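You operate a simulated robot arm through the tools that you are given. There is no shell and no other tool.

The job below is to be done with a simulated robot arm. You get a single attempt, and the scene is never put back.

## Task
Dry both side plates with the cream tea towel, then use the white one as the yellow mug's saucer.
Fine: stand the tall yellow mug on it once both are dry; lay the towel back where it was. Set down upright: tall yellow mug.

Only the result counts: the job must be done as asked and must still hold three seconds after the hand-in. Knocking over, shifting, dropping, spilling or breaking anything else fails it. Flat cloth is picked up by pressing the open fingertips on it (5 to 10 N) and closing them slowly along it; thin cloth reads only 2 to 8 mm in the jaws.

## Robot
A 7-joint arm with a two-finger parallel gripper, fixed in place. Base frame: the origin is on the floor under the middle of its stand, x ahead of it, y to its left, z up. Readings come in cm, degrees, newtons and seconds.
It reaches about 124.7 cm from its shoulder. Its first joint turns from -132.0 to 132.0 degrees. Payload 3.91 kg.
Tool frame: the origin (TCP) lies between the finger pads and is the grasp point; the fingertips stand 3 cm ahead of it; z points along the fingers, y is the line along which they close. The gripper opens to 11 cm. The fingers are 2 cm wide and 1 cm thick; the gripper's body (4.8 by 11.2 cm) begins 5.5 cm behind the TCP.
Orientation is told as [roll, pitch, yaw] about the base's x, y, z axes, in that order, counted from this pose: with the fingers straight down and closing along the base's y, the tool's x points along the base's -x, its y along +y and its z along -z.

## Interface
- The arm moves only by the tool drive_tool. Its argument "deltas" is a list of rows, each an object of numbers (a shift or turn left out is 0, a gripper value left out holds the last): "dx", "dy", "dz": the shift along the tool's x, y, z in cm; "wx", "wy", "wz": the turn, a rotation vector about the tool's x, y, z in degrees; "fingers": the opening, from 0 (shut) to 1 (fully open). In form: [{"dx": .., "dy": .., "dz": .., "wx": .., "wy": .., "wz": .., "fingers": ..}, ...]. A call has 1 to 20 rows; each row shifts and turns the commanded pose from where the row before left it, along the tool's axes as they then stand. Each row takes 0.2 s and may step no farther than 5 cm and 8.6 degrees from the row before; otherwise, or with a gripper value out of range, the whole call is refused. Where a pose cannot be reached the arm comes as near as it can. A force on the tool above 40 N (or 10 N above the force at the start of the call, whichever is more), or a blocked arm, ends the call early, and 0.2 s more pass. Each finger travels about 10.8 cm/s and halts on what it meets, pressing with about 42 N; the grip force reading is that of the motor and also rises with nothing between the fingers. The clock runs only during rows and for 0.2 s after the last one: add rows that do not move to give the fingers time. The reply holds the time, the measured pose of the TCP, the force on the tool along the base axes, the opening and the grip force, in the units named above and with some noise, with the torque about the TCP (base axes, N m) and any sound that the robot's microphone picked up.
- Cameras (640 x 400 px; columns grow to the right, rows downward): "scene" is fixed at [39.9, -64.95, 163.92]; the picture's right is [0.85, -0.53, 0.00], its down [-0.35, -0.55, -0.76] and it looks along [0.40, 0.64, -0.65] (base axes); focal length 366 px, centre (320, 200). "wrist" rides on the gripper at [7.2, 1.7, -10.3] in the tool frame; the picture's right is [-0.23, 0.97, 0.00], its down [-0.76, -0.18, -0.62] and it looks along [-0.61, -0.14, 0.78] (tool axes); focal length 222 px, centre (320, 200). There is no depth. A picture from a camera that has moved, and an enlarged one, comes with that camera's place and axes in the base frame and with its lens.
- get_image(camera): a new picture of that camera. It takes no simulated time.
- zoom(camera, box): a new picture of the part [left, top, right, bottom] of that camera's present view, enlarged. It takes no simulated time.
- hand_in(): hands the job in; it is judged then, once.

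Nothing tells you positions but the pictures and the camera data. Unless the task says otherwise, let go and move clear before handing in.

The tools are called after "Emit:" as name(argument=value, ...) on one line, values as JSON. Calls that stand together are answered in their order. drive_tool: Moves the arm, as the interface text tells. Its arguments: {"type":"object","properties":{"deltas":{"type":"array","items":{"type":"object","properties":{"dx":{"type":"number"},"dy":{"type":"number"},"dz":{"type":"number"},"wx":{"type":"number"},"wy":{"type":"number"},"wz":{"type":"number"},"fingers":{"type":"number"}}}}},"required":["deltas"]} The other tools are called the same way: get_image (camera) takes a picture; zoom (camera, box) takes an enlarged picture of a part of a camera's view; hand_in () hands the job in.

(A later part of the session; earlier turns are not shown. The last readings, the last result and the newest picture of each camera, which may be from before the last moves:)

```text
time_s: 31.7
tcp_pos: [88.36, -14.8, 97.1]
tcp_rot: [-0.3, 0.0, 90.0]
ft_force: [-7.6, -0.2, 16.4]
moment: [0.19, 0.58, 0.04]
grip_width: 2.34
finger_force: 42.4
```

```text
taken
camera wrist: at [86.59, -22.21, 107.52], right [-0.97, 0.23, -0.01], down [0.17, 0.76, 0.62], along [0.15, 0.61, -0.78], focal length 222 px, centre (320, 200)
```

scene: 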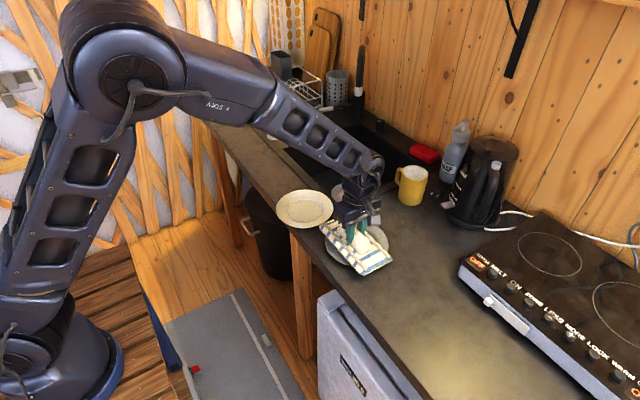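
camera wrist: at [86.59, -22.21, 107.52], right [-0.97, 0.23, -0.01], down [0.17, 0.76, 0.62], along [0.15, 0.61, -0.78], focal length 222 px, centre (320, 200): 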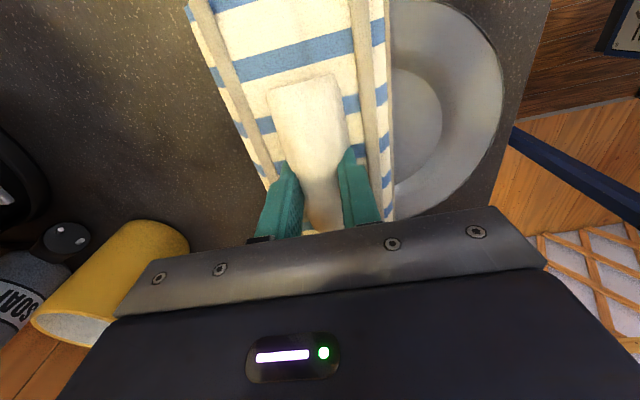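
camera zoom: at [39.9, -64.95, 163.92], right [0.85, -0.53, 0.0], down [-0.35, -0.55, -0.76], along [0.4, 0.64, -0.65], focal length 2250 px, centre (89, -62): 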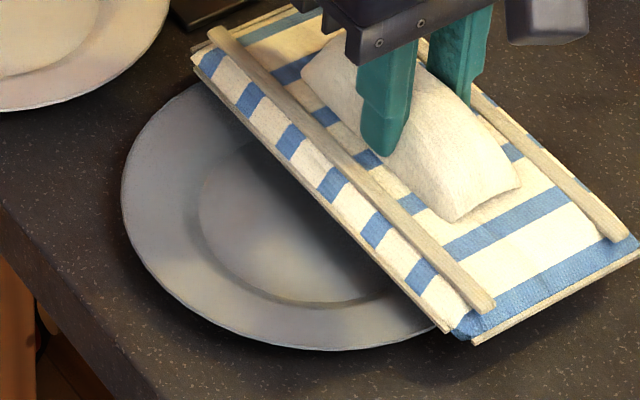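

No visible movement of the plate, and contact is steady at about 15 N. I continue with full sweeps over the grey plate.

Emit:
drive_tool(deltas=[{"dy": 1}, {"dy": 1}, {"dy": 1}, {"dy": 1}, {"dy": 1}, {"dy": 1}, {"dy": 1}, {"dy": 1}, {"dy": 1}, {"dy": 1}, {"dy": 1}])

```text
time_s: 34.1
tcp_pos: [77.04, -14.82, 97.13]
tcp_rot: [-0.2, 0.0, 89.9]
ft_force: [3.2, 0.3, 12.4]
moment: [-0.01, -0.41, -0.01]
grip_width: 2.29
finger_force: 41.8
```

Emit:
drive_tool(deltas=[{"dy": -1}, {"dy": -1}, {"dy": -1}, {"dy": -1}, {"dy": -1}, {"dy": -1}, {"dy": -1}, {"dy": -1}, {"dy": -1}, {"dy": -1}, {"dy": -1}, {"dy": -1}, {"dy": -1}])

Emit:
zoom(camera="scene", box=[260, 150, 460, 275])

```text
time_s: 36.9
tcp_pos: [90.23, -14.78, 97.28]
tcp_rot: [-0.3, 0.1, 90.0]
ft_force: [-2.5, 1.7, 5.2]
moment: [0.01, 0.48, -0.02]
grip_width: 2.31
finger_force: 42.3
```

```text
3.20 times, centred on (360, 212) of scene
camera zoom: at [39.9, -64.95, 163.92], right [0.85, -0.53, 0.0], down [-0.35, -0.55, -0.76], along [0.4, 0.64, -0.65], focal length 1170 px, centre (192, 160)
```

zoom: 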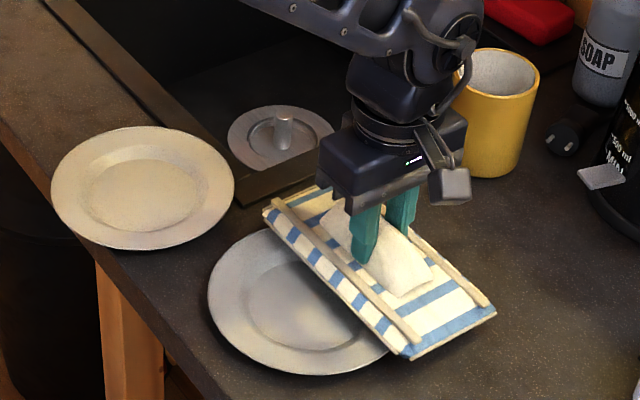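

Emit:
drive_tool(deltas=[{"dy": 1, "dz": 0.03}, {"dy": 1}, {"dy": 1, "dx": 0.4}, {"dy": 1, "dx": 0.4}, {"dy": 1, "dx": 0.4}, {"dy": 1, "dx": 0.4}, {"dy": 1, "dx": 0.4}, {"dy": 1}, {"dy": 1}, {"dy": 1}, {"dy": 1}, {"dy": 1}, {"dy": 1}])

```text
time_s: 39.7
tcp_pos: [77.18, -16.88, 97.08]
tcp_rot: [-0.2, -0.1, 90.0]
ft_force: [7.1, -0.5, 26.2]
moment: [0.41, -0.89, -0.08]
grip_width: 2.35
finger_force: 41.8
```

Emit:
drive_tool(deltas=[{"dy": -1, "dz": -0.06}, {"dy": -1}, {"dy": -1}, {"dy": -1}, {"dy": -1}, {"dy": -1}, {"dx": 1}, {"dx": 1}, {"dx": 1}, {"dx": -1}, {"dx": -1}, {"dx": -1}, {"dx": -1}, {"dx": -0.7}, {"dx": -0.7}])

Emit:
zoom(camera="scene", box=[260, 150, 460, 275])

```text
time_s: 42.9
tcp_pos: [83.07, -14.42, 97.15]
tcp_rot: [-0.3, 0.0, 90.0]
ft_force: [-0.7, -1.5, 3.0]
moment: [-0.3, 0.16, 0.02]
grip_width: 2.33
finger_force: 42.1
```

```text
3.20 times, centred on (360, 212) of scene
camera zoom: at [39.9, -64.95, 163.92], right [0.85, -0.53, 0.0], down [-0.35, -0.55, -0.76], along [0.4, 0.64, -0.65], focal length 1170 px, centre (192, 160)
```

zoom: 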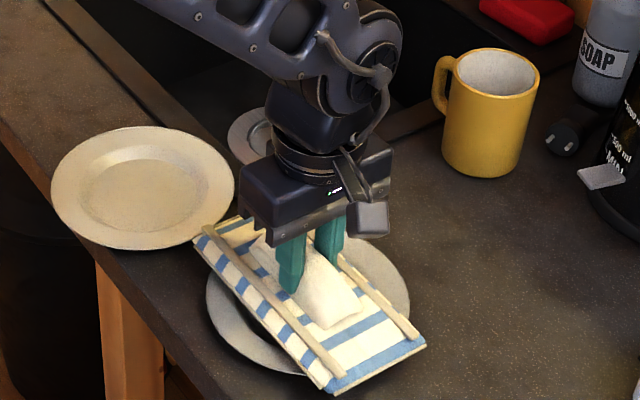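

I lift off the grey plate, turn the towel so its length runs along x (safer for the overhanging white plate), and inspect the grey plate.

Emit:
drive_tool(deltas=[{"dz": -1}, {"dz": -2}, {"dz": -2.5}, {"wz": 7.5}, {"wz": 7.5}, {"wz": 7.5}, {"wz": 7.5}, {"wz": 7.5}, {"wz": 7.5}, {"wz": 7.5}, {"wz": 7.5}, {"wz": 7.5}, {"wz": 7.5}, {"wz": 7.5}, {"wz": 7.5}, {}])

Emit:
drive_tool(deltas=[{"dx": 0.9, "dy": 4}, {"dx": 0.9, "dy": 4}, {"dx": 0.9, "dy": 4}, {"dx": 0.9, "dy": 4}, {"dx": 0.9, "dy": 3.9}, {}])

Emit:
zoom(camera="scene", box=[260, 150, 460, 275])

Emit:
zoom(camera="scene", box=[320, 210, 395, 275])

Emit:
get_image(camera="wrist")

```text
time_s: 46.3
tcp_pos: [83.16, -14.41, 102.72]
tcp_rot: [0.1, -0.3, 0.0]
ft_force: [-0.1, 0.4, -0.4]
moment: [0.02, 0.04, -0.02]
grip_width: 2.33
finger_force: 42.3
```

```text
time_s: 47.7
tcp_pos: [78.7, 5.38, 102.53]
tcp_rot: [0.0, -0.2, 0.0]
ft_force: [0.3, -0.1, -0.5]
moment: [0.01, -0.07, -0.02]
grip_width: 2.34
finger_force: 41.8
```

```text
3.20 times, centred on (360, 212) of scene
camera zoom: at [39.9, -64.95, 163.92], right [0.85, -0.53, 0.0], down [-0.35, -0.55, -0.76], along [0.4, 0.64, -0.65], focal length 1170 px, centre (192, 160)
```

zoom: 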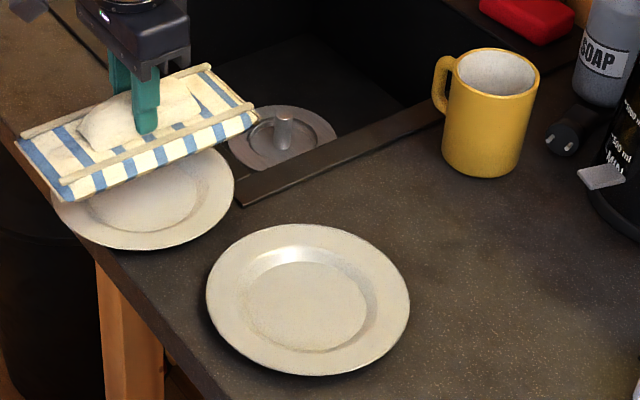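

```text
6.15 times, centred on (358, 242) of scene
camera zoom: at [39.9, -64.95, 163.92], right [0.85, -0.53, 0.0], down [-0.35, -0.55, -0.76], along [0.4, 0.64, -0.65], focal length 2250 px, centre (89, -62)
```

zoom: 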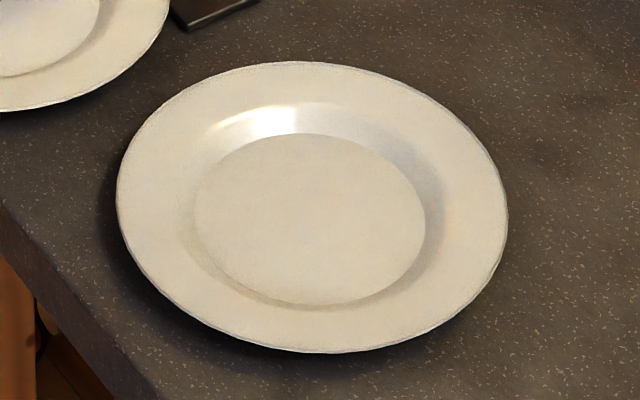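

```text
taken
camera wrist: at [71.4, 6.9, 112.79], right [0.23, 0.97, 0.0], down [0.76, -0.18, 0.63], along [0.61, -0.14, -0.78], focal length 222 px, centre (320, 200)
```

wrist: 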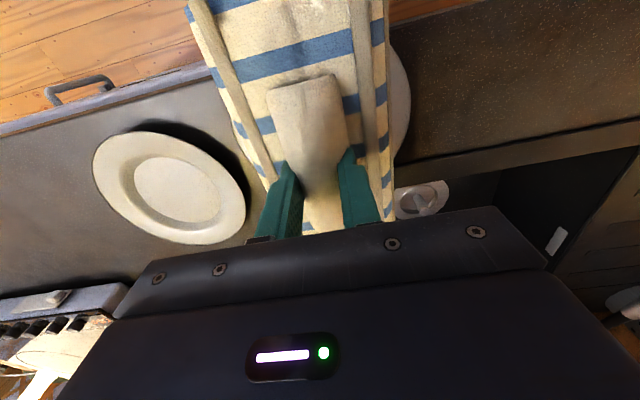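

The grey plate turned noticeably lighter: it was dark because it was wet, so it now looks dry all over. Next is the plate at the front edge; I level the towel slightly and descend onto its rim.

Emit:
drive_tool(deltas=[{"wy": 0.4, "dz": 1.5}, {"dz": 1.5}, {"dz": 1}, {"dz": 0.5}, {"dz": 0.2}, {}])

Emit:
zoom(camera="scene", box=[250, 150, 400, 260])

```text
time_s: 49.1
tcp_pos: [78.68, 5.42, 98.0]
tcp_rot: [0.1, 0.1, 0.0]
ft_force: [0.2, -0.5, -1.8]
moment: [-0.01, 0.01, -0.02]
grip_width: 2.28
finger_force: 42.2
```

```text
3.64 times, centred on (325, 205) of scene
camera zoom: at [39.9, -64.95, 163.92], right [0.85, -0.53, 0.0], down [-0.35, -0.55, -0.76], along [0.4, 0.64, -0.65], focal length 1329 px, centre (302, 182)
```

zoom: 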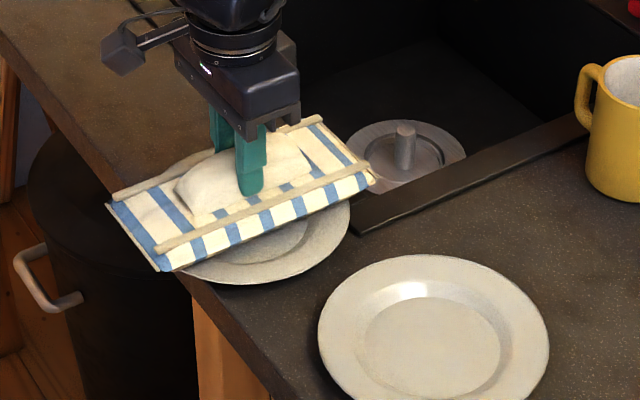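

Emit:
drive_tool(deltas=[{"dz": 0.15}, {"dz": 0.15}, {"dz": 0.15}, {}])

```text
time_s: 50.1
tcp_pos: [78.73, 5.66, 97.5]
tcp_rot: [0.0, 0.1, 0.0]
ft_force: [0.1, 0.5, -0.4]
moment: [0.01, 0.01, 0.03]
grip_width: 2.32
finger_force: 42.0
```

Emit:
drive_tool(deltas=[{"dz": 0.1}, {"dz": 0.1}, {}])

```text
time_s: 50.9
tcp_pos: [78.64, 5.65, 97.33]
tcp_rot: [-0.1, 0.1, 0.0]
ft_force: [-0.1, 0.9, -0.9]
moment: [-0.03, 0.03, -0.04]
grip_width: 2.31
finger_force: 41.7
```

Emit:
drive_tool(deltas=[{"dz": 0.08}, {"dz": 0.08}, {}])

```text
time_s: 51.7
tcp_pos: [78.75, 5.57, 97.34]
tcp_rot: [0.1, 0.1, -0.1]
ft_force: [-1.3, -2.3, 12.8]
moment: [-0.02, 0.17, -0.01]
grip_width: 2.33
finger_force: 42.0
```

Contact at 13 N centred on the plate. Now wipe gently along y, starting toward −y.

Emit:
drive_tool(deltas=[{"dy": -0.8, "dz": -0.04}, {"dy": -0.8}, {"dy": -0.8}, {"dy": -0.8}, {"dy": -0.8}, {"dy": -0.8}])

```text
time_s: 53.1
tcp_pos: [78.78, 0.72, 97.25]
tcp_rot: [0.0, 0.1, 0.1]
ft_force: [0.2, 0.6, 3.0]
moment: [0.08, -0.11, 0.03]
grip_width: 2.32
finger_force: 42.2
```

Emit:
drive_tool(deltas=[{"dy": -0.6, "dz": 0.04}, {"dy": 0.8}, {"dy": 0.8}, {"dy": 0.8}, {"dy": 0.8}, {"dy": 0.8}, {"dy": 0.8}, {"dy": 0.8}, {}])

Emit:
zoom(camera="scene", box=[260, 150, 460, 275])

```text
time_s: 55.1
tcp_pos: [78.61, 5.75, 97.17]
tcp_rot: [0.0, 0.1, 0.0]
ft_force: [-0.9, -2.8, 6.7]
moment: [-0.03, -0.02, -0.06]
grip_width: 2.32
finger_force: 41.7
```

```text
3.20 times, centred on (360, 212) of scene
camera zoom: at [39.9, -64.95, 163.92], right [0.85, -0.53, 0.0], down [-0.35, -0.55, -0.76], along [0.4, 0.64, -0.65], focal length 1170 px, centre (192, 160)
```

zoom: 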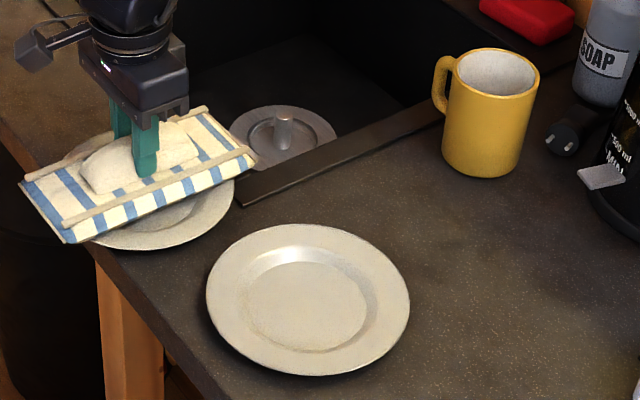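

Emit:
drive_tool(deltas=[{"dy": 0.8}, {"dy": 0.8}, {"dy": 0.8}, {"dy": 0.8}, {"dy": 0.8}, {"dy": 0.8}, {"dy": 0.8}])

```text
time_s: 56.7
tcp_pos: [78.69, 11.25, 97.12]
tcp_rot: [-0.1, 0.2, -0.1]
ft_force: [0.0, -7.4, 16.9]
moment: [-0.58, -0.02, 0.03]
grip_width: 2.33
finger_force: 42.1
```

Emit:
drive_tool(deltas=[{"dy": -0.9}, {"dy": -0.9}, {"dy": -0.9}, {"dy": -0.9}, {"dy": -0.9}, {"dy": -0.9}, {"dy": -0.9}, {"dy": -0.9}, {"dy": -0.9}, {"dy": -0.9}, {"dy": -0.9}, {"dy": -0.9}])

Emit:
zoom(camera="scene", box=[260, 150, 460, 275])

```text
time_s: 59.3
tcp_pos: [78.56, 0.47, 97.23]
tcp_rot: [-0.1, 0.2, 0.0]
ft_force: [0.4, 0.3, 1.7]
moment: [0.04, -0.15, -0.01]
grip_width: 2.32
finger_force: 42.1
```

```text
3.20 times, centred on (360, 212) of scene
camera zoom: at [39.9, -64.95, 163.92], right [0.85, -0.53, 0.0], down [-0.35, -0.55, -0.76], along [0.4, 0.64, -0.65], focal length 1170 px, centre (192, 160)
```

zoom: 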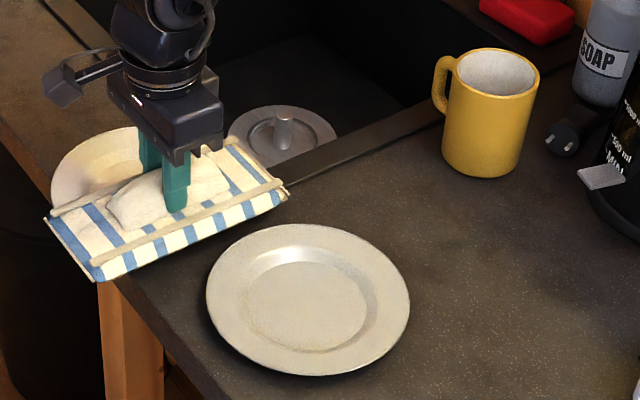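

Contact is lighter at this end; I'll press marginally more and repeat, adding some x motion.

Emit:
drive_tool(deltas=[{"dy": -0.5, "dz": 0.06}, {"dx": -0.5}, {"dx": -0.5}, {"dx": 0.5}, {"dx": 0.5}, {"dy": 0.8}, {"dy": 0.8}, {"dy": 0.8}, {"dy": 0.8, "dz": -0.03}, {"dy": 0.8}, {"dy": 0.8}, {"dx": -0.7}, {"dx": -0.7}, {"dx": 0.7}, {"dx": 0.7}])

```text
time_s: 62.5
tcp_pos: [78.81, 4.83, 97.14]
tcp_rot: [0.0, 0.0, -0.1]
ft_force: [8.6, -0.6, 17.9]
moment: [-0.01, 0.04, 0.01]
grip_width: 2.34
finger_force: 41.9
```

Emit:
drive_tool(deltas=[{"dy": 0.9, "dz": -0.03}, {"dy": 0.9}, {"dy": 0.9}, {"dy": 0.9}, {"dy": 0.9}, {"dy": 0.9}, {"dy": 0.9}, {"dy": -0.9}, {"dy": -0.9}, {"dy": -0.9}, {"dy": -0.9}, {"dy": -0.9}, {"dy": -0.9}])

Emit:
zoom(camera="scene", box=[260, 150, 460, 275])

```text
time_s: 65.3
tcp_pos: [78.6, 5.69, 97.28]
tcp_rot: [0.0, 0.0, 0.0]
ft_force: [0.4, 6.9, 16.6]
moment: [0.24, -0.15, -0.05]
grip_width: 2.33
finger_force: 42.4
```

```text
3.20 times, centred on (360, 212) of scene
camera zoom: at [39.9, -64.95, 163.92], right [0.85, -0.53, 0.0], down [-0.35, -0.55, -0.76], along [0.4, 0.64, -0.65], focal length 1170 px, centre (192, 160)
```

zoom: 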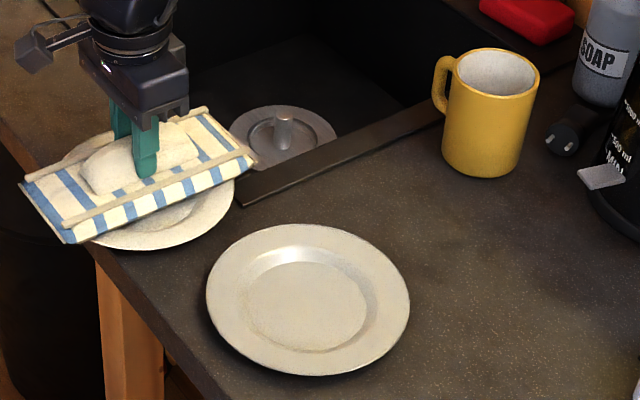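

Wiping of the second plate is done; I lift, move clear and rotate back to yaw 90, then compare both plates.

Emit:
drive_tool(deltas=[{"dz": -1}, {"dz": -2.5}, {"dz": -2.5}, {"dx": -1, "dy": -3.7}, {"dx": -1, "dy": -3.7}, {"dx": -1, "dy": -3.7}, {"dx": -1, "dy": -3.7}, {"dx": -1, "dy": -3.7}, {}])

Emit:
zoom(camera="scene", box=[260, 150, 460, 275])

Emit:
drive_tool(deltas=[{"wz": -7.5}, {"wz": -7.5}, {"wz": -7.5}, {"wz": -7.5}, {"wz": -7.5}, {"wz": -7.5}, {"wz": -7.5}, {"wz": -7.5}, {"wz": -7.5}, {"wz": -7.5}, {"wz": -7.5}, {"wz": -7.5}, {}])

Emit:
get_image(camera="wrist")

Emit:
get_image(camera="scene")

```text
time_s: 67.3
tcp_pos: [83.64, -12.73, 103.22]
tcp_rot: [-0.1, 0.1, 0.1]
ft_force: [-0.4, 0.2, -0.3]
moment: [0.03, 0.0, 0.03]
grip_width: 2.32
finger_force: 42.4
```

```text
3.20 times, centred on (360, 212) of scene
camera zoom: at [39.9, -64.95, 163.92], right [0.85, -0.53, 0.0], down [-0.35, -0.55, -0.76], along [0.4, 0.64, -0.65], focal length 1170 px, centre (192, 160)
```

zoom: 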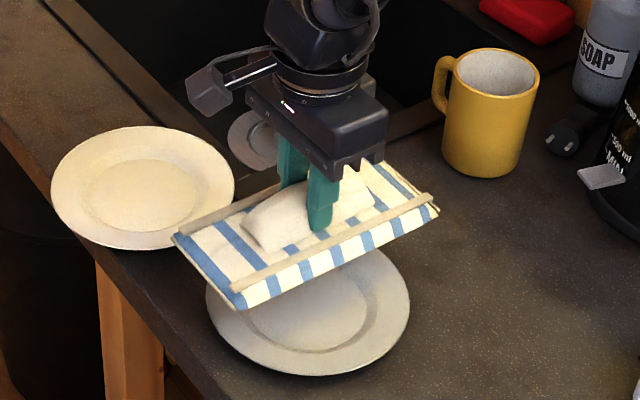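

```text
time_s: 70.1
tcp_pos: [83.6, -12.91, 103.07]
tcp_rot: [0.1, 0.0, 90.1]
ft_force: [-0.6, -0.7, 0.3]
moment: [0.03, -0.03, 0.01]
grip_width: 2.32
finger_force: 41.9
```

```text
taken
camera wrist: at [82.11, -20.18, 113.51], right [-0.97, 0.23, 0.0], down [0.18, 0.76, 0.62], along [0.14, 0.61, -0.78], focal length 222 px, centre (320, 200)
```

wrist: 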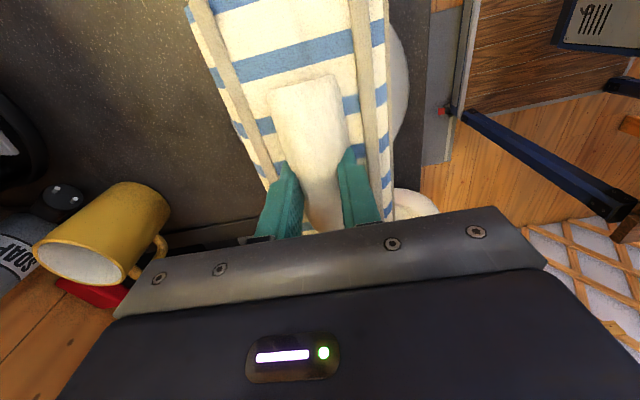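

```text
taken
```

scene: 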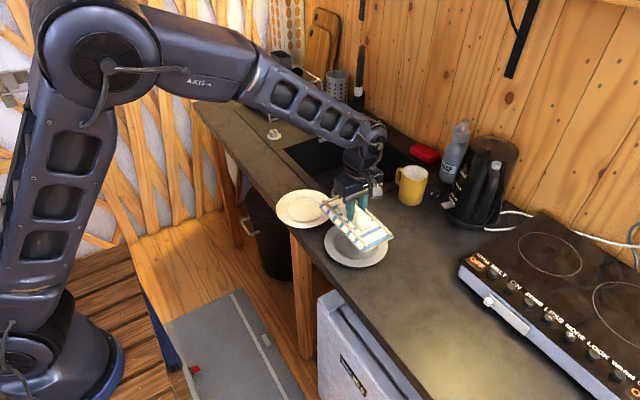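

Both plates lightened after wiping. I carry the towel back to its original spot (TCP about x 97.6, y −13) and lower it.

Emit:
drive_tool(deltas=[{"dy": -2.8}, {"dy": -2.8}, {"dy": -2.8}, {"dy": -2.8}, {"dy": -2.8}, {}, {"dz": 2}, {"dz": 2}, {"dz": 1.5}, {"dz": 1}, {}])

Emit:
zoom(camera="scene", box=[350, 190, 430, 255])

Emit:
zoom(camera="scene", box=[260, 150, 460, 275])

```text
time_s: 72.5
tcp_pos: [97.68, -12.66, 96.6]
tcp_rot: [0.1, -0.1, 90.0]
ft_force: [0.3, -0.1, -1.7]
moment: [0.02, -0.01, 0.04]
grip_width: 2.32
finger_force: 42.2
```

```text
6.15 times, centred on (390, 222) of scene
camera zoom: at [39.9, -64.95, 163.92], right [0.85, -0.53, 0.0], down [-0.35, -0.55, -0.76], along [0.4, 0.64, -0.65], focal length 2250 px, centre (-111, 62)
```

zoom: 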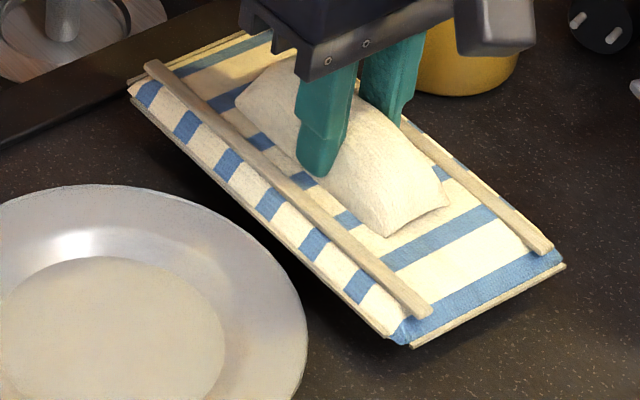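

```text
3.20 times, centred on (360, 212) of scene
camera zoom: at [39.9, -64.95, 163.92], right [0.85, -0.53, 0.0], down [-0.35, -0.55, -0.76], along [0.4, 0.64, -0.65], focal length 1170 px, centre (192, 160)
```

zoom: 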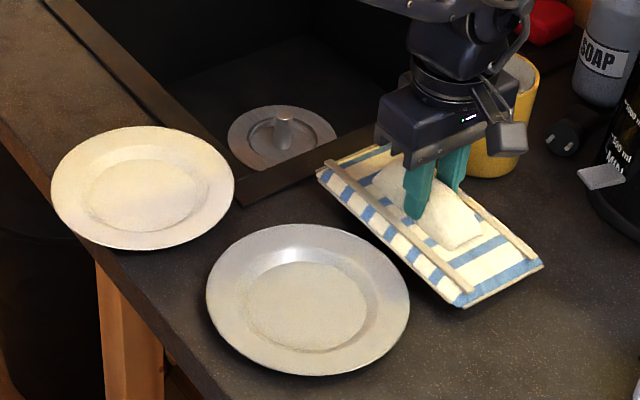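

The towel is hovering about 1 cm over its original spot, perhaps 2 mm too far in +y. I correct that and lower to contact.

Emit:
drive_tool(deltas=[{"dx": 0.2, "dz": 0.5}, {"dz": 0.3}, {"dz": 0.1}, {"dz": 0.1}, {}])

```text
time_s: 73.7
tcp_pos: [97.67, -12.83, 95.5]
tcp_rot: [0.1, 0.1, 90.1]
ft_force: [0.5, 0.7, -0.4]
moment: [0.01, 0.01, 0.03]
grip_width: 2.31
finger_force: 42.2
```

Emit:
drive_tool(deltas=[{"dz": 0.1}, {"dz": 0.08}, {}])

Emit:
zoom(camera="scene", box=[350, 190, 430, 255])

```text
time_s: 74.5
tcp_pos: [97.63, -12.88, 95.49]
tcp_rot: [0.1, 0.0, 90.0]
ft_force: [0.2, -1.8, 9.1]
moment: [-0.22, -0.1, -0.03]
grip_width: 2.32
finger_force: 41.7
```

```text
6.15 times, centred on (390, 222) of scene
camera zoom: at [39.9, -64.95, 163.92], right [0.85, -0.53, 0.0], down [-0.35, -0.55, -0.76], along [0.4, 0.64, -0.65], focal length 2250 px, centre (-111, 62)
```

zoom: 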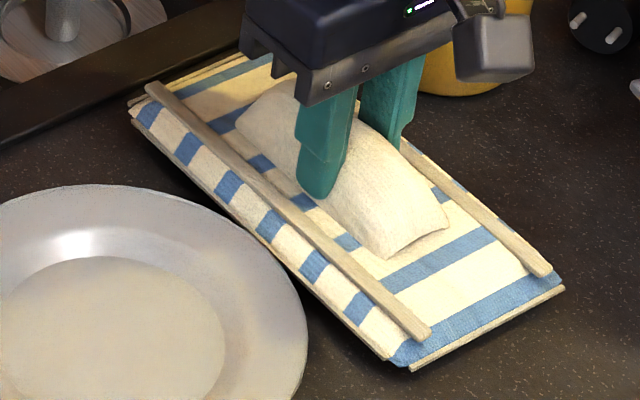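

The towel lies within 1–2 mm of its original outline. I release it gently and lift straight up.

Emit:
drive_tool(deltas=[{"dz": -0.04}, {"fingers": 0.23}, {"fingers": 0.27}, {"fingers": 0.31}, {}])

Emit:
drive_tool(deltas=[{"dz": -0.3}, {"dz": -0.5}, {"dz": -1}, {"dz": -2}, {"dz": -3}, {"dz": -4}, {"dz": -4}, {}])

Emit:
zoom(camera="scene", box=[350, 190, 430, 255])

Emit:
zoom(camera="scene", box=[260, 150, 460, 275])

```text
time_s: 75.7
tcp_pos: [97.74, -12.98, 95.55]
tcp_rot: [0.0, 0.0, 89.9]
ft_force: [-3.4, 0.0, 7.7]
moment: [0.01, -0.03, -0.06]
grip_width: 3.25
finger_force: 0.2
```

```text
time_s: 77.5
tcp_pos: [97.96, -13.11, 110.13]
tcp_rot: [0.3, 0.0, 89.9]
ft_force: [-0.3, -0.1, 0.2]
moment: [-0.01, 0.0, -0.01]
grip_width: 3.41
finger_force: 0.0
```

```text
6.15 times, centred on (390, 222) of scene
camera zoom: at [39.9, -64.95, 163.92], right [0.85, -0.53, 0.0], down [-0.35, -0.55, -0.76], along [0.4, 0.64, -0.65], focal length 2250 px, centre (-111, 62)
```

zoom: 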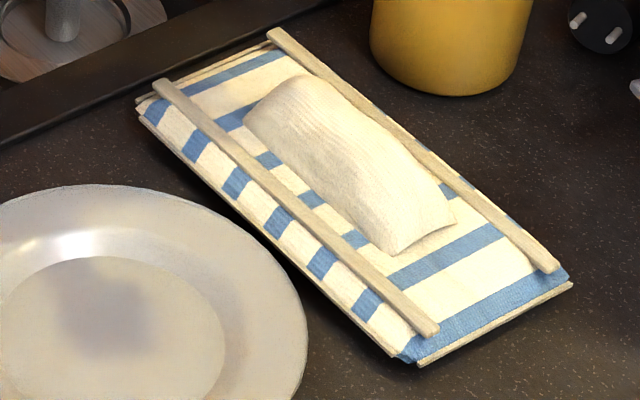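

```text
3.20 times, centred on (360, 212) of scene
camera zoom: at [39.9, -64.95, 163.92], right [0.85, -0.53, 0.0], down [-0.35, -0.55, -0.76], along [0.4, 0.64, -0.65], focal length 1170 px, centre (192, 160)
```

zoom: 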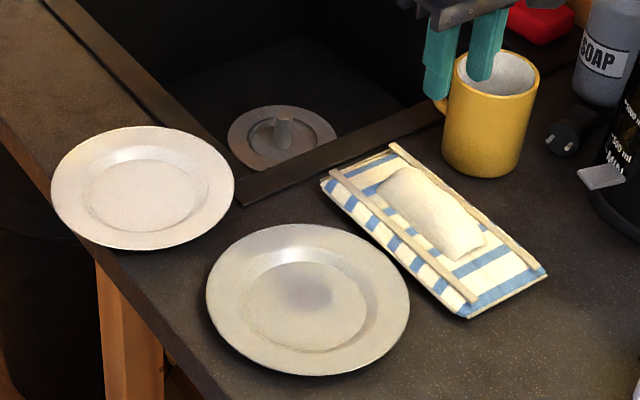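

The towel is down and released, within about half a centimetre of where it was. To judge which plate is white, I move the arm back to its start position so the lighting is the same as in the first pictures.

Emit:
drive_tool(deltas=[{"dx": -1.41, "dy": 4, "dz": -1.22}, {"dx": -1.41, "dy": 4, "dz": -1.22}, {"dx": -1.41, "dy": 4, "dz": -1.22}, {"dx": -1.41, "dy": 4, "dz": -1.22}, {"dx": -1.41, "dy": 4, "dz": -1.22}, {"dx": -1.41, "dy": 4, "dz": -1.22}, {"dx": -1.41, "dy": 4, "dz": -1.22}, {"dx": -1.41, "dy": 4, "dz": -1.22}, {"dx": -1.41, "dy": 4, "dz": -1.22, "fingers": 1}, {}])

Emit:
get_image(camera="scene")

Emit:
zoom(camera="scene", box=[260, 150, 460, 275])

Emit:
get_image(camera="wrist")

```text
time_s: 79.7
tcp_pos: [61.78, -0.39, 121.09]
tcp_rot: [0.1, 0.1, 90.0]
ft_force: [0.5, 0.1, -0.9]
moment: [0.0, 0.01, 0.04]
grip_width: 11.01
finger_force: 0.0
```

```text
taken
```

scene: 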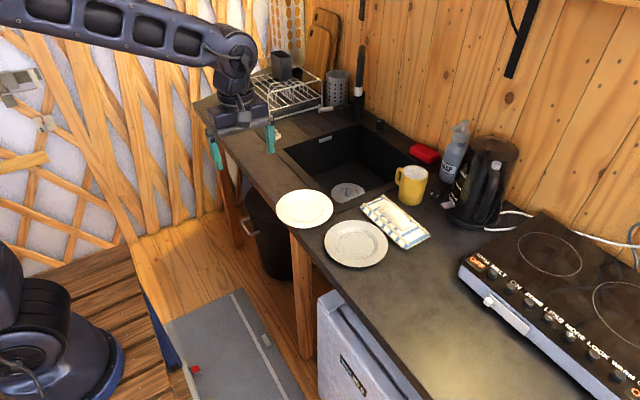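

```text
3.20 times, centred on (360, 212) of scene
camera zoom: at [39.9, -64.95, 163.92], right [0.85, -0.53, 0.0], down [-0.35, -0.55, -0.76], along [0.4, 0.64, -0.65], focal length 1170 px, centre (192, 160)
```

zoom: 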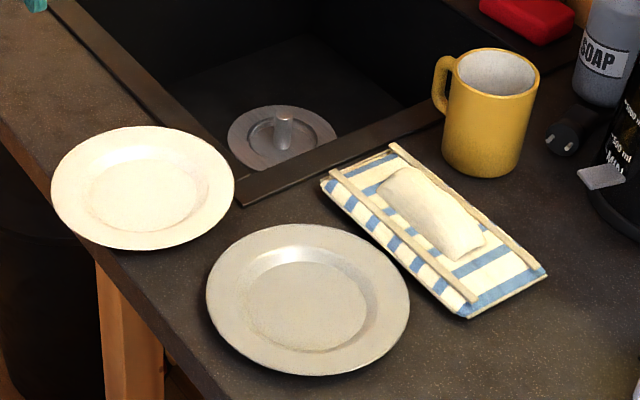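

```text
taken
camera wrist: at [60.14, -7.77, 131.5], right [-0.97, 0.23, 0.0], down [0.18, 0.76, 0.62], along [0.14, 0.61, -0.78], focal length 222 px, centre (320, 200)
```

wrist: 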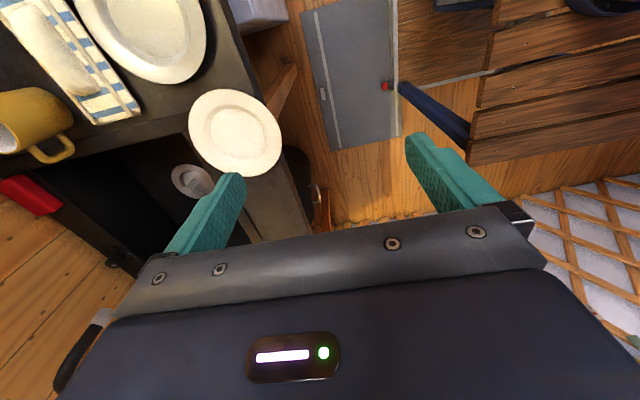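

With identical lighting, the front-left plate is clearly bright white, and the other one is a greyer tone; both got lighter than at the start. I'll zoom in to check for any remaining wet patches.

Emit:
zoom(camera="scene", box=[270, 180, 340, 235])

Emit:
zoom(camera="scene", box=[320, 210, 395, 275])

Emit:
zoom(camera="wrist", box=[60, 0, 300, 190])

Emit:
zoom(camera="scene", box=[385, 150, 445, 215])

```text
7.27 times, centred on (305, 208) of scene
camera zoom: at [39.9, -64.95, 163.92], right [0.85, -0.53, 0.0], down [-0.35, -0.55, -0.76], along [0.4, 0.64, -0.65], focal length 2659 px, centre (429, 146)
```

zoom: 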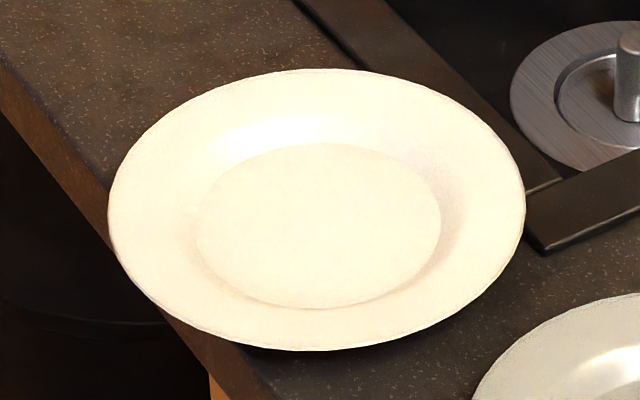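

```text
6.15 times, centred on (358, 242) of scene
camera zoom: at [39.9, -64.95, 163.92], right [0.85, -0.53, 0.0], down [-0.35, -0.55, -0.76], along [0.4, 0.64, -0.65], focal length 2250 px, centre (89, -62)
```

zoom: 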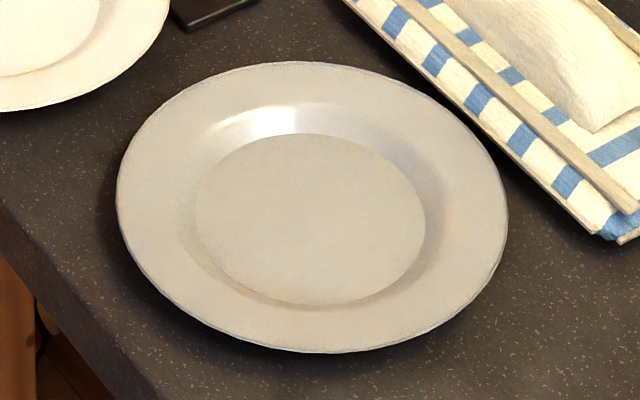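

```text
2.11 times, centred on (180, 95) of wrist
camera zoom: at [60.14, -7.77, 131.5], right [-0.97, 0.23, 0.0], down [0.18, 0.76, 0.62], along [0.14, 0.61, -0.78], focal length 468 px, centre (615, 421)
```

zoom: 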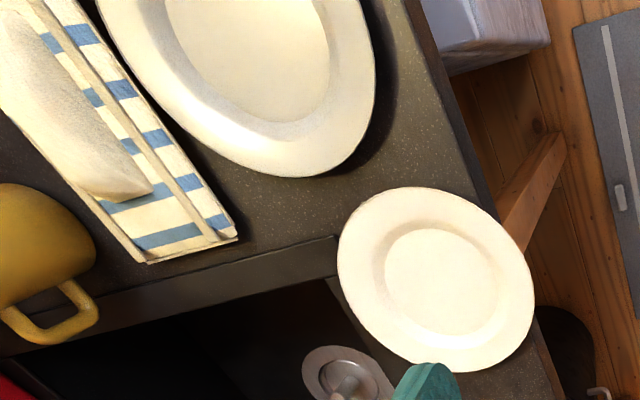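

```text
6.15 times, centred on (415, 182) of scene
camera zoom: at [39.9, -64.95, 163.92], right [0.85, -0.53, 0.0], down [-0.35, -0.55, -0.76], along [0.4, 0.64, -0.65], focal length 2250 px, centre (-265, 308)
```

zoom: 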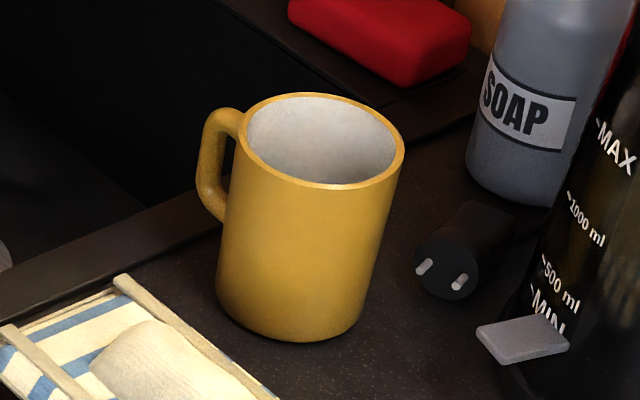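

Colour kept lightening with each wipe, so I can't be sure the grey plate is fully dry yet. I'll regrasp the towel and wipe both plates again until their colour stops changing.

Emit:
drive_tool(deltas=[{"dx": 1.41, "dy": -4, "dz": 1.22, "fingers": 0.6}, {"dx": 1.41, "dy": -4, "dz": 1.22}, {"dx": 1.41, "dy": -4, "dz": 1.22}, {"dx": 1.41, "dy": -4, "dz": 1.22}, {"dx": 1.41, "dy": -4, "dz": 1.22}, {"dx": 1.41, "dy": -4, "dz": 1.22}, {"dx": 1.41, "dy": -4, "dz": 1.22}, {"dx": 1.41, "dy": -4, "dz": 1.22}, {"dx": 1.41, "dy": -4, "dz": 1.22}, {"dz": 4}, {"dz": 4}, {"fingers": 0.4}, {}])

Emit:
get_image(camera="wrist")

Emit:
zoom(camera="wrist", box=[210, 60, 430, 240])

```text
time_s: 82.5
tcp_pos: [97.82, -12.99, 102.43]
tcp_rot: [0.1, 0.1, 90.0]
ft_force: [0.2, -0.2, -0.1]
moment: [0.0, 0.01, -0.02]
grip_width: 4.39
finger_force: 0.0
```

```text
taken
camera wrist: at [96.22, -20.37, 112.79], right [-0.97, 0.23, 0.0], down [0.18, 0.76, 0.62], along [0.14, 0.61, -0.78], focal length 222 px, centre (320, 200)
```

wrist: 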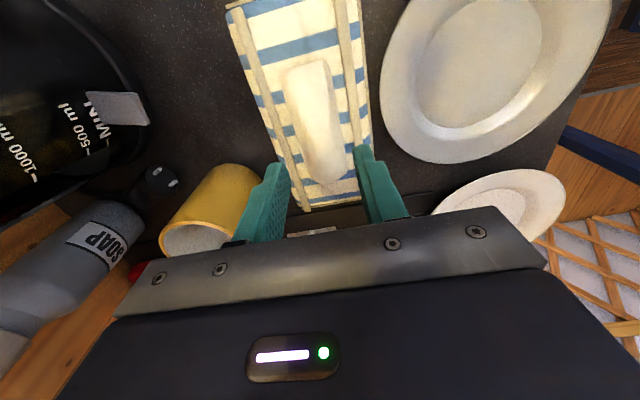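

```text
2.22 times, centred on (320, 150) of wrist
camera zoom: at [96.22, -20.37, 112.79], right [-0.97, 0.23, 0.0], down [0.18, 0.76, 0.62], along [0.14, 0.61, -0.78], focal length 494 px, centre (320, 311)
```

zoom: 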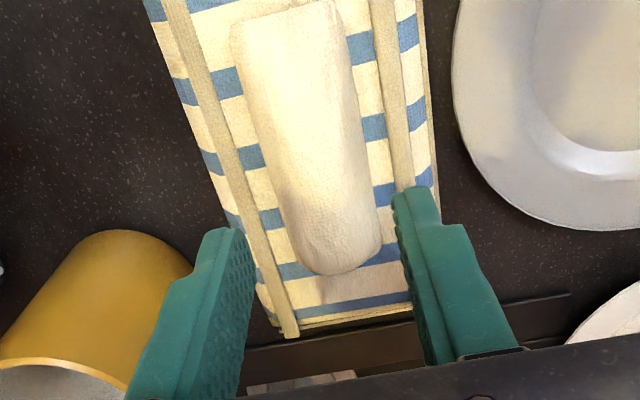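

The ridge now centres near x≈98.2. I shift +0.3 cm, narrow the jaws, and descend to regrasp.

Emit:
drive_tool(deltas=[{"dy": -0.35, "dz": 2, "fingers": 0.34}, {"dz": 2}, {"dz": 1.5}, {"dz": 0.7}, {"dz": 0.3}, {}])

```text
time_s: 83.9
tcp_pos: [97.94, -13.04, 95.9]
tcp_rot: [0.1, 0.0, 90.0]
ft_force: [-1.1, -0.9, 0.1]
moment: [0.01, -0.01, 0.01]
grip_width: 3.73
finger_force: 0.0
```

Emit:
drive_tool(deltas=[{"dz": 0.15}, {"dz": 0.15}, {}, {"fingers": 0.3}, {"fingers": 0.26}, {"fingers": 0.22}, {"fingers": 0.18}, {"fingers": 0.14}, {"fingers": 0.05}, {}])

```text
time_s: 86.1
tcp_pos: [98.04, -12.85, 95.48]
tcp_rot: [0.0, 0.0, 89.9]
ft_force: [-1.0, 0.5, 13.3]
moment: [-0.01, -0.09, 0.06]
grip_width: 2.31
finger_force: 42.3
```

Regrasped at 2.3 cm. Lift, carry over the grey plate again, and lower to contact.

Emit:
drive_tool(deltas=[{"dz": -1}, {"dz": -2}, {"dz": -2.5}, {"dy": 3, "dx": 0.3}, {"dy": 3, "dx": 0.3}, {"dy": 3, "dx": 0.3}, {"dy": 3, "dx": 0.3}, {"dy": 2.8, "dx": 0.3}, {}, {"dz": 1.5}, {"dz": 1.2}, {"dz": 0.5}, {"dz": 0.2}, {}])

Emit:
zoom(camera="scene", box=[260, 150, 460, 275])

```text
time_s: 89.1
tcp_pos: [83.34, -14.57, 97.6]
tcp_rot: [0.1, 0.1, 90.0]
ft_force: [-0.5, 0.2, -0.1]
moment: [-0.01, 0.03, 0.01]
grip_width: 2.34
finger_force: 42.2
```

```text
3.20 times, centred on (360, 212) of scene
camera zoom: at [39.9, -64.95, 163.92], right [0.85, -0.53, 0.0], down [-0.35, -0.55, -0.76], along [0.4, 0.64, -0.65], focal length 1170 px, centre (192, 160)
```

zoom: 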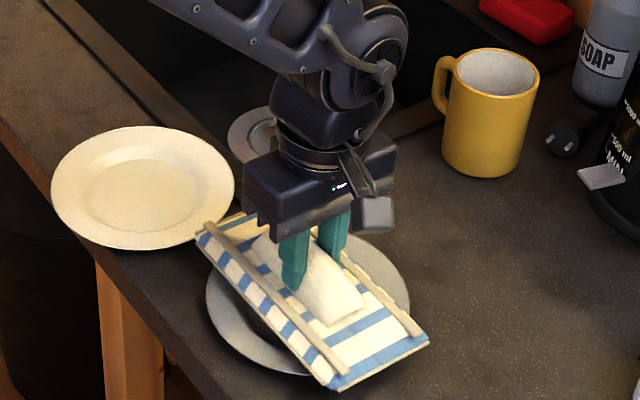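

Emit:
drive_tool(deltas=[{"dz": 0.12}, {"dz": 0.1}, {"dz": 0.1}, {}])

```text
time_s: 90.1
tcp_pos: [83.24, -14.38, 97.24]
tcp_rot: [0.1, -0.1, 90.0]
ft_force: [0.0, -0.1, -1.2]
moment: [0.0, -0.02, -0.02]
grip_width: 2.3
finger_force: 41.6
```

Emit:
drive_tool(deltas=[{"dz": 0.1}, {}])

```text
time_s: 90.7
tcp_pos: [83.27, -14.5, 97.08]
tcp_rot: [0.1, -0.1, 89.9]
ft_force: [0.1, 1.4, 3.6]
moment: [0.08, -0.13, 0.03]
grip_width: 2.31
finger_force: 42.0
```

Light contact. I sweep the grey plate again fully, several passes.

Emit:
drive_tool(deltas=[{"dz": 0.05, "dy": 0.8}, {"dy": 1}, {"dy": 1}, {"dy": 1}, {"dy": 1}, {"dy": 1}, {"dy": -1}, {"dy": -1}, {"dy": -1}, {"dy": -1}, {"dy": -1}, {"dy": -1}])

```text
time_s: 93.3
tcp_pos: [83.28, -14.37, 97.07]
tcp_rot: [-0.1, 0.1, 90.0]
ft_force: [-8.7, -0.9, 21.8]
moment: [-0.03, 0.17, 0.07]
grip_width: 2.34
finger_force: 41.6
```

Emit:
drive_tool(deltas=[{"dz": -0.03, "dy": -1}, {"dy": -1}, {"dy": -1}, {"dy": -1}, {"dy": -1}, {"dy": -1}, {"dy": -1}, {"dy": 1}, {"dy": 1}, {"dy": 1}, {"dy": 1}, {"dy": 1}, {"dy": 1}, {"dy": 1}])

```text
time_s: 96.3
tcp_pos: [83.45, -14.39, 97.23]
tcp_rot: [0.3, -0.1, 90.0]
ft_force: [0.6, 0.3, 6.2]
moment: [-0.05, -0.16, 0.02]
grip_width: 2.32
finger_force: 42.0
```

Emit:
drive_tool(deltas=[{"dx": 0.8, "dz": 0.02}, {"dx": 0.8}, {"dx": 0.8}, {"dx": 0.8}, {"dy": 0.8}, {"dy": 0.8}, {"dy": 0.8}, {"dy": 0.8}, {"dx": -0.8}, {"dx": -0.8}, {"dx": -0.8}, {"dy": -0.8}, {"dy": -0.8}, {"dy": -0.8}, {"dy": -0.8}])

Emit:
drive_tool(deltas=[{"dz": -1}, {"dz": -2}, {"dz": -2.5}, {"wz": 7.5}, {"wz": 7.5}, {"wz": 7.5}, {"wz": 7.5}, {"wz": 7.5}, {"wz": 7.5}, {"wz": 7.5}, {"wz": 7.5}, {"wz": 7.5}, {"wz": 7.5}, {"wz": 7.5}, {"wz": 7.5}, {}])

Emit:
drive_tool(deltas=[{"dx": 0.9, "dy": 4}, {"dx": 0.9, "dy": 4}, {"dx": 0.9, "dy": 4}, {"dx": 0.9, "dy": 4}, {"dx": 0.9, "dy": 3.9}, {}])

Emit:
zoom(camera="scene", box=[260, 150, 460, 275])

Emit:
zoom(camera="scene", box=[320, 210, 395, 275])

```text
time_s: 99.5
tcp_pos: [83.35, -15.27, 97.21]
tcp_rot: [0.1, 0.0, 90.0]
ft_force: [-6.9, -1.0, 9.9]
moment: [0.1, -0.08, 0.02]
grip_width: 2.32
finger_force: 42.2
```

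```text
time_s: 102.9
tcp_pos: [83.4, -15.16, 102.7]
tcp_rot: [0.0, 0.1, -0.1]
ft_force: [0.3, -1.0, -1.0]
moment: [0.0, 0.02, 0.01]
grip_width: 2.34
finger_force: 41.4
```

```text
time_s: 104.3
tcp_pos: [78.96, 4.79, 102.81]
tcp_rot: [-0.1, 0.1, 0.0]
ft_force: [-0.5, 0.4, -0.8]
moment: [0.02, 0.02, -0.04]
grip_width: 2.31
finger_force: 41.8
```

```text
3.20 times, centred on (360, 212) of scene
camera zoom: at [39.9, -64.95, 163.92], right [0.85, -0.53, 0.0], down [-0.35, -0.55, -0.76], along [0.4, 0.64, -0.65], focal length 1170 px, centre (192, 160)
```

zoom: 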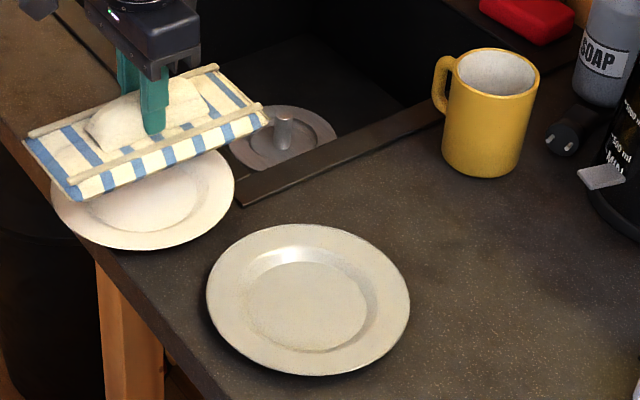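

```text
6.15 times, centred on (358, 242) of scene
camera zoom: at [39.9, -64.95, 163.92], right [0.85, -0.53, 0.0], down [-0.35, -0.55, -0.76], along [0.4, 0.64, -0.65], focal length 2250 px, centre (89, -62)
```

zoom: 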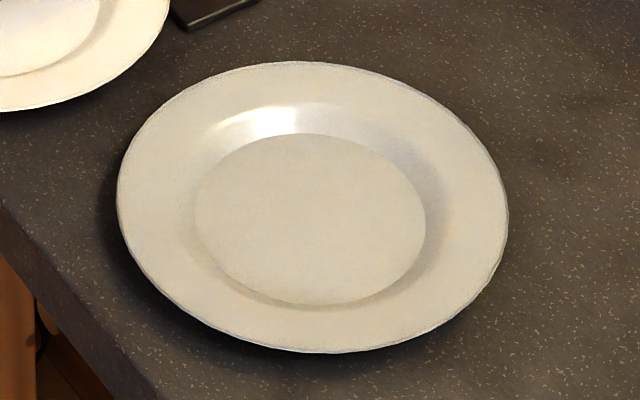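

The grey plate's colour didn't change with the extra wiping, so it is dry. I repeat a few passes on the white plate for certainty.

Emit:
drive_tool(deltas=[{"dz": 2}, {"dz": 1.5}, {"dz": 1.2}, {"dz": 0.4}, {"dz": 0.2}, {}])

```text
time_s: 105.7
tcp_pos: [78.91, 4.58, 97.5]
tcp_rot: [0.0, 0.1, 0.1]
ft_force: [1.0, 0.1, -0.6]
moment: [-0.01, 0.01, 0.01]
grip_width: 2.35
finger_force: 41.8
```

Emit:
drive_tool(deltas=[{"dz": 0.1}, {"dz": 0.1}, {"dz": 0.08}, {}])

```text
time_s: 106.7
tcp_pos: [78.92, 4.77, 97.24]
tcp_rot: [0.1, 0.0, 0.0]
ft_force: [-2.8, -2.1, 16.8]
moment: [-0.04, 0.16, 0.01]
grip_width: 2.33
finger_force: 41.9
```

Emit:
drive_tool(deltas=[{"dy": -0.9, "dz": -0.03}, {"dy": -0.9}, {"dy": -0.9}, {"dy": -0.9}, {"dy": -0.9}, {"dy": 0.9, "dz": 0.03}, {"dy": 0.9}, {"dy": 0.9}, {"dy": 0.9}, {"dy": 0.9}, {"dy": 0.9, "dz": -0.03}, {"dy": 0.9}, {"dy": 0.9}])

```text
time_s: 109.5
tcp_pos: [78.97, 7.55, 97.18]
tcp_rot: [0.0, 0.0, 0.0]
ft_force: [0.4, -12.2, 29.6]
moment: [-0.4, -0.08, 0.02]
grip_width: 2.31
finger_force: 41.4
```

Emit:
drive_tool(deltas=[{"dz": -0.1, "dy": 0.9}, {"dy": 0.9}, {"dy": 0.9}, {"dy": 0.8}, {"dy": -0.9}, {"dy": -0.9}, {"dy": -0.9}, {"dy": -0.9}, {"dy": -0.9}, {"dy": -0.9}, {"dy": -0.9}])

Emit:
zoom(camera="scene", box=[260, 150, 460, 275])

```text
time_s: 111.9
tcp_pos: [78.96, 4.5, 97.14]
tcp_rot: [0.0, 0.2, 0.0]
ft_force: [0.3, 0.1, -0.7]
moment: [0.04, -0.04, 0.01]
grip_width: 2.31
finger_force: 41.6
```

```text
3.20 times, centred on (360, 212) of scene
camera zoom: at [39.9, -64.95, 163.92], right [0.85, -0.53, 0.0], down [-0.35, -0.55, -0.76], along [0.4, 0.64, -0.65], focal length 1170 px, centre (192, 160)
```

zoom: 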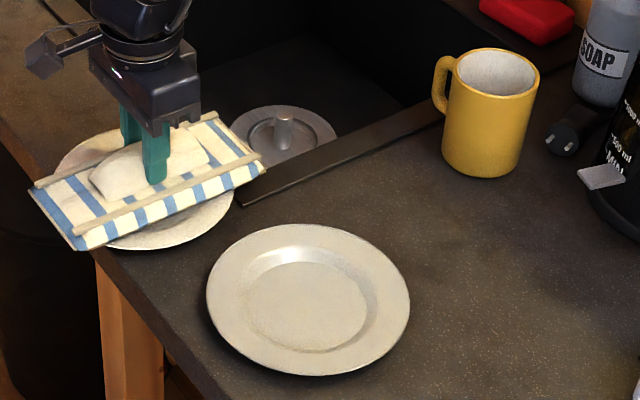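

Emit:
drive_tool(deltas=[{"dz": 0.06}, {"dz": 0.03}, {"dy": -0.9}, {"dy": -0.9}, {"dy": -0.9}, {"dy": -0.9}, {"dy": 0.9}, {"dy": 0.9}, {"dy": 0.9}, {"dy": 0.9}, {"dx": 0.7}, {"dx": 0.7}, {"dx": -0.7}, {"dx": -0.7}])

```text
time_s: 114.9
tcp_pos: [78.8, 4.54, 97.2]
tcp_rot: [0.1, 0.1, 0.0]
ft_force: [-8.7, 1.4, 15.7]
moment: [0.14, 0.03, 0.07]
grip_width: 2.3
finger_force: 41.6
```

Done wiping. Now I lift, move back, rotate and bring the towel over its original spot.

Emit:
drive_tool(deltas=[{"dz": -1}, {"dz": -2.5}, {"dz": -2.5}, {"dx": -0.9, "dy": -3.6}, {"dx": -0.9, "dy": -3.6}, {"dx": -0.9, "dy": -3.6}, {"dx": -0.9, "dy": -3.6}, {"dx": -0.9, "dy": -3.6}, {}])

Emit:
drive_tool(deltas=[{"wz": -7.5}, {"wz": -7.5}, {"wz": -7.5}, {"wz": -7.5}, {"wz": -7.5}, {"wz": -7.5}, {"wz": -7.5}, {"wz": -7.5}, {"wz": -7.5}, {"wz": -7.5}, {"wz": -7.5}, {"wz": -7.5}, {}])

Emit:
zoom(camera="scene", box=[260, 150, 460, 275])

```text
time_s: 116.9
tcp_pos: [83.66, -13.66, 103.3]
tcp_rot: [0.0, 0.2, 0.0]
ft_force: [0.7, 0.6, -1.1]
moment: [-0.01, 0.0, -0.01]
grip_width: 2.31
finger_force: 42.0
```

```text
time_s: 119.7
tcp_pos: [83.39, -13.39, 103.22]
tcp_rot: [0.1, 0.0, 90.2]
ft_force: [-0.4, 0.0, 0.3]
moment: [0.0, 0.01, -0.02]
grip_width: 2.3
finger_force: 42.1
```

```text
3.20 times, centred on (360, 212) of scene
camera zoom: at [39.9, -64.95, 163.92], right [0.85, -0.53, 0.0], down [-0.35, -0.55, -0.76], along [0.4, 0.64, -0.65], focal length 1170 px, centre (192, 160)
```

zoom: 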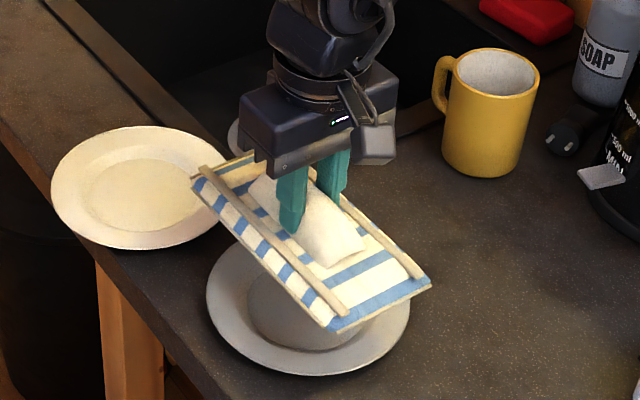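

Emit:
drive_tool(deltas=[{"dy": -2.83, "dx": -0.1}, {"dy": -2.83, "dx": -0.1}, {"dy": -2.83, "dx": -0.1}, {"dy": -2.83, "dx": -0.1}, {"dy": -2.83, "dx": -0.1}, {}, {"dz": 2}, {"dz": 2}, {"dz": 1.5}, {"dz": 1.2}, {}])

Emit:
zoom(camera="scene", box=[350, 190, 430, 255])

```text
time_s: 122.1
tcp_pos: [97.69, -12.81, 96.34]
tcp_rot: [0.1, 0.0, 90.0]
ft_force: [0.6, 0.5, -0.8]
moment: [0.0, -0.02, 0.04]
grip_width: 2.34
finger_force: 41.9
```

```text
6.15 times, centred on (390, 222) of scene
camera zoom: at [39.9, -64.95, 163.92], right [0.85, -0.53, 0.0], down [-0.35, -0.55, -0.76], along [0.4, 0.64, -0.65], focal length 2250 px, centre (-111, 62)
```

zoom: 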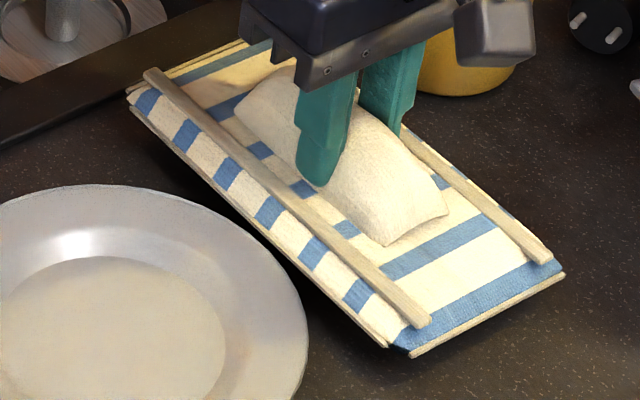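

Emit:
drive_tool(deltas=[{"dz": 0.5}, {"dz": 0.2}, {"dz": 0.1}, {}])

```text
time_s: 123.1
tcp_pos: [97.5, -13.03, 95.6]
tcp_rot: [0.0, 0.0, 90.1]
ft_force: [0.3, 0.4, -0.8]
moment: [-0.02, -0.01, -0.01]
grip_width: 2.33
finger_force: 41.7
```

Emit:
drive_tool(deltas=[{"dz": 0.08}, {"dz": 0.06}, {}])

```text
time_s: 123.9
tcp_pos: [97.52, -12.94, 95.48]
tcp_rot: [0.1, 0.0, 90.1]
ft_force: [-1.6, 0.0, 8.0]
moment: [-0.25, -0.09, -0.06]
grip_width: 2.32
finger_force: 42.0
```

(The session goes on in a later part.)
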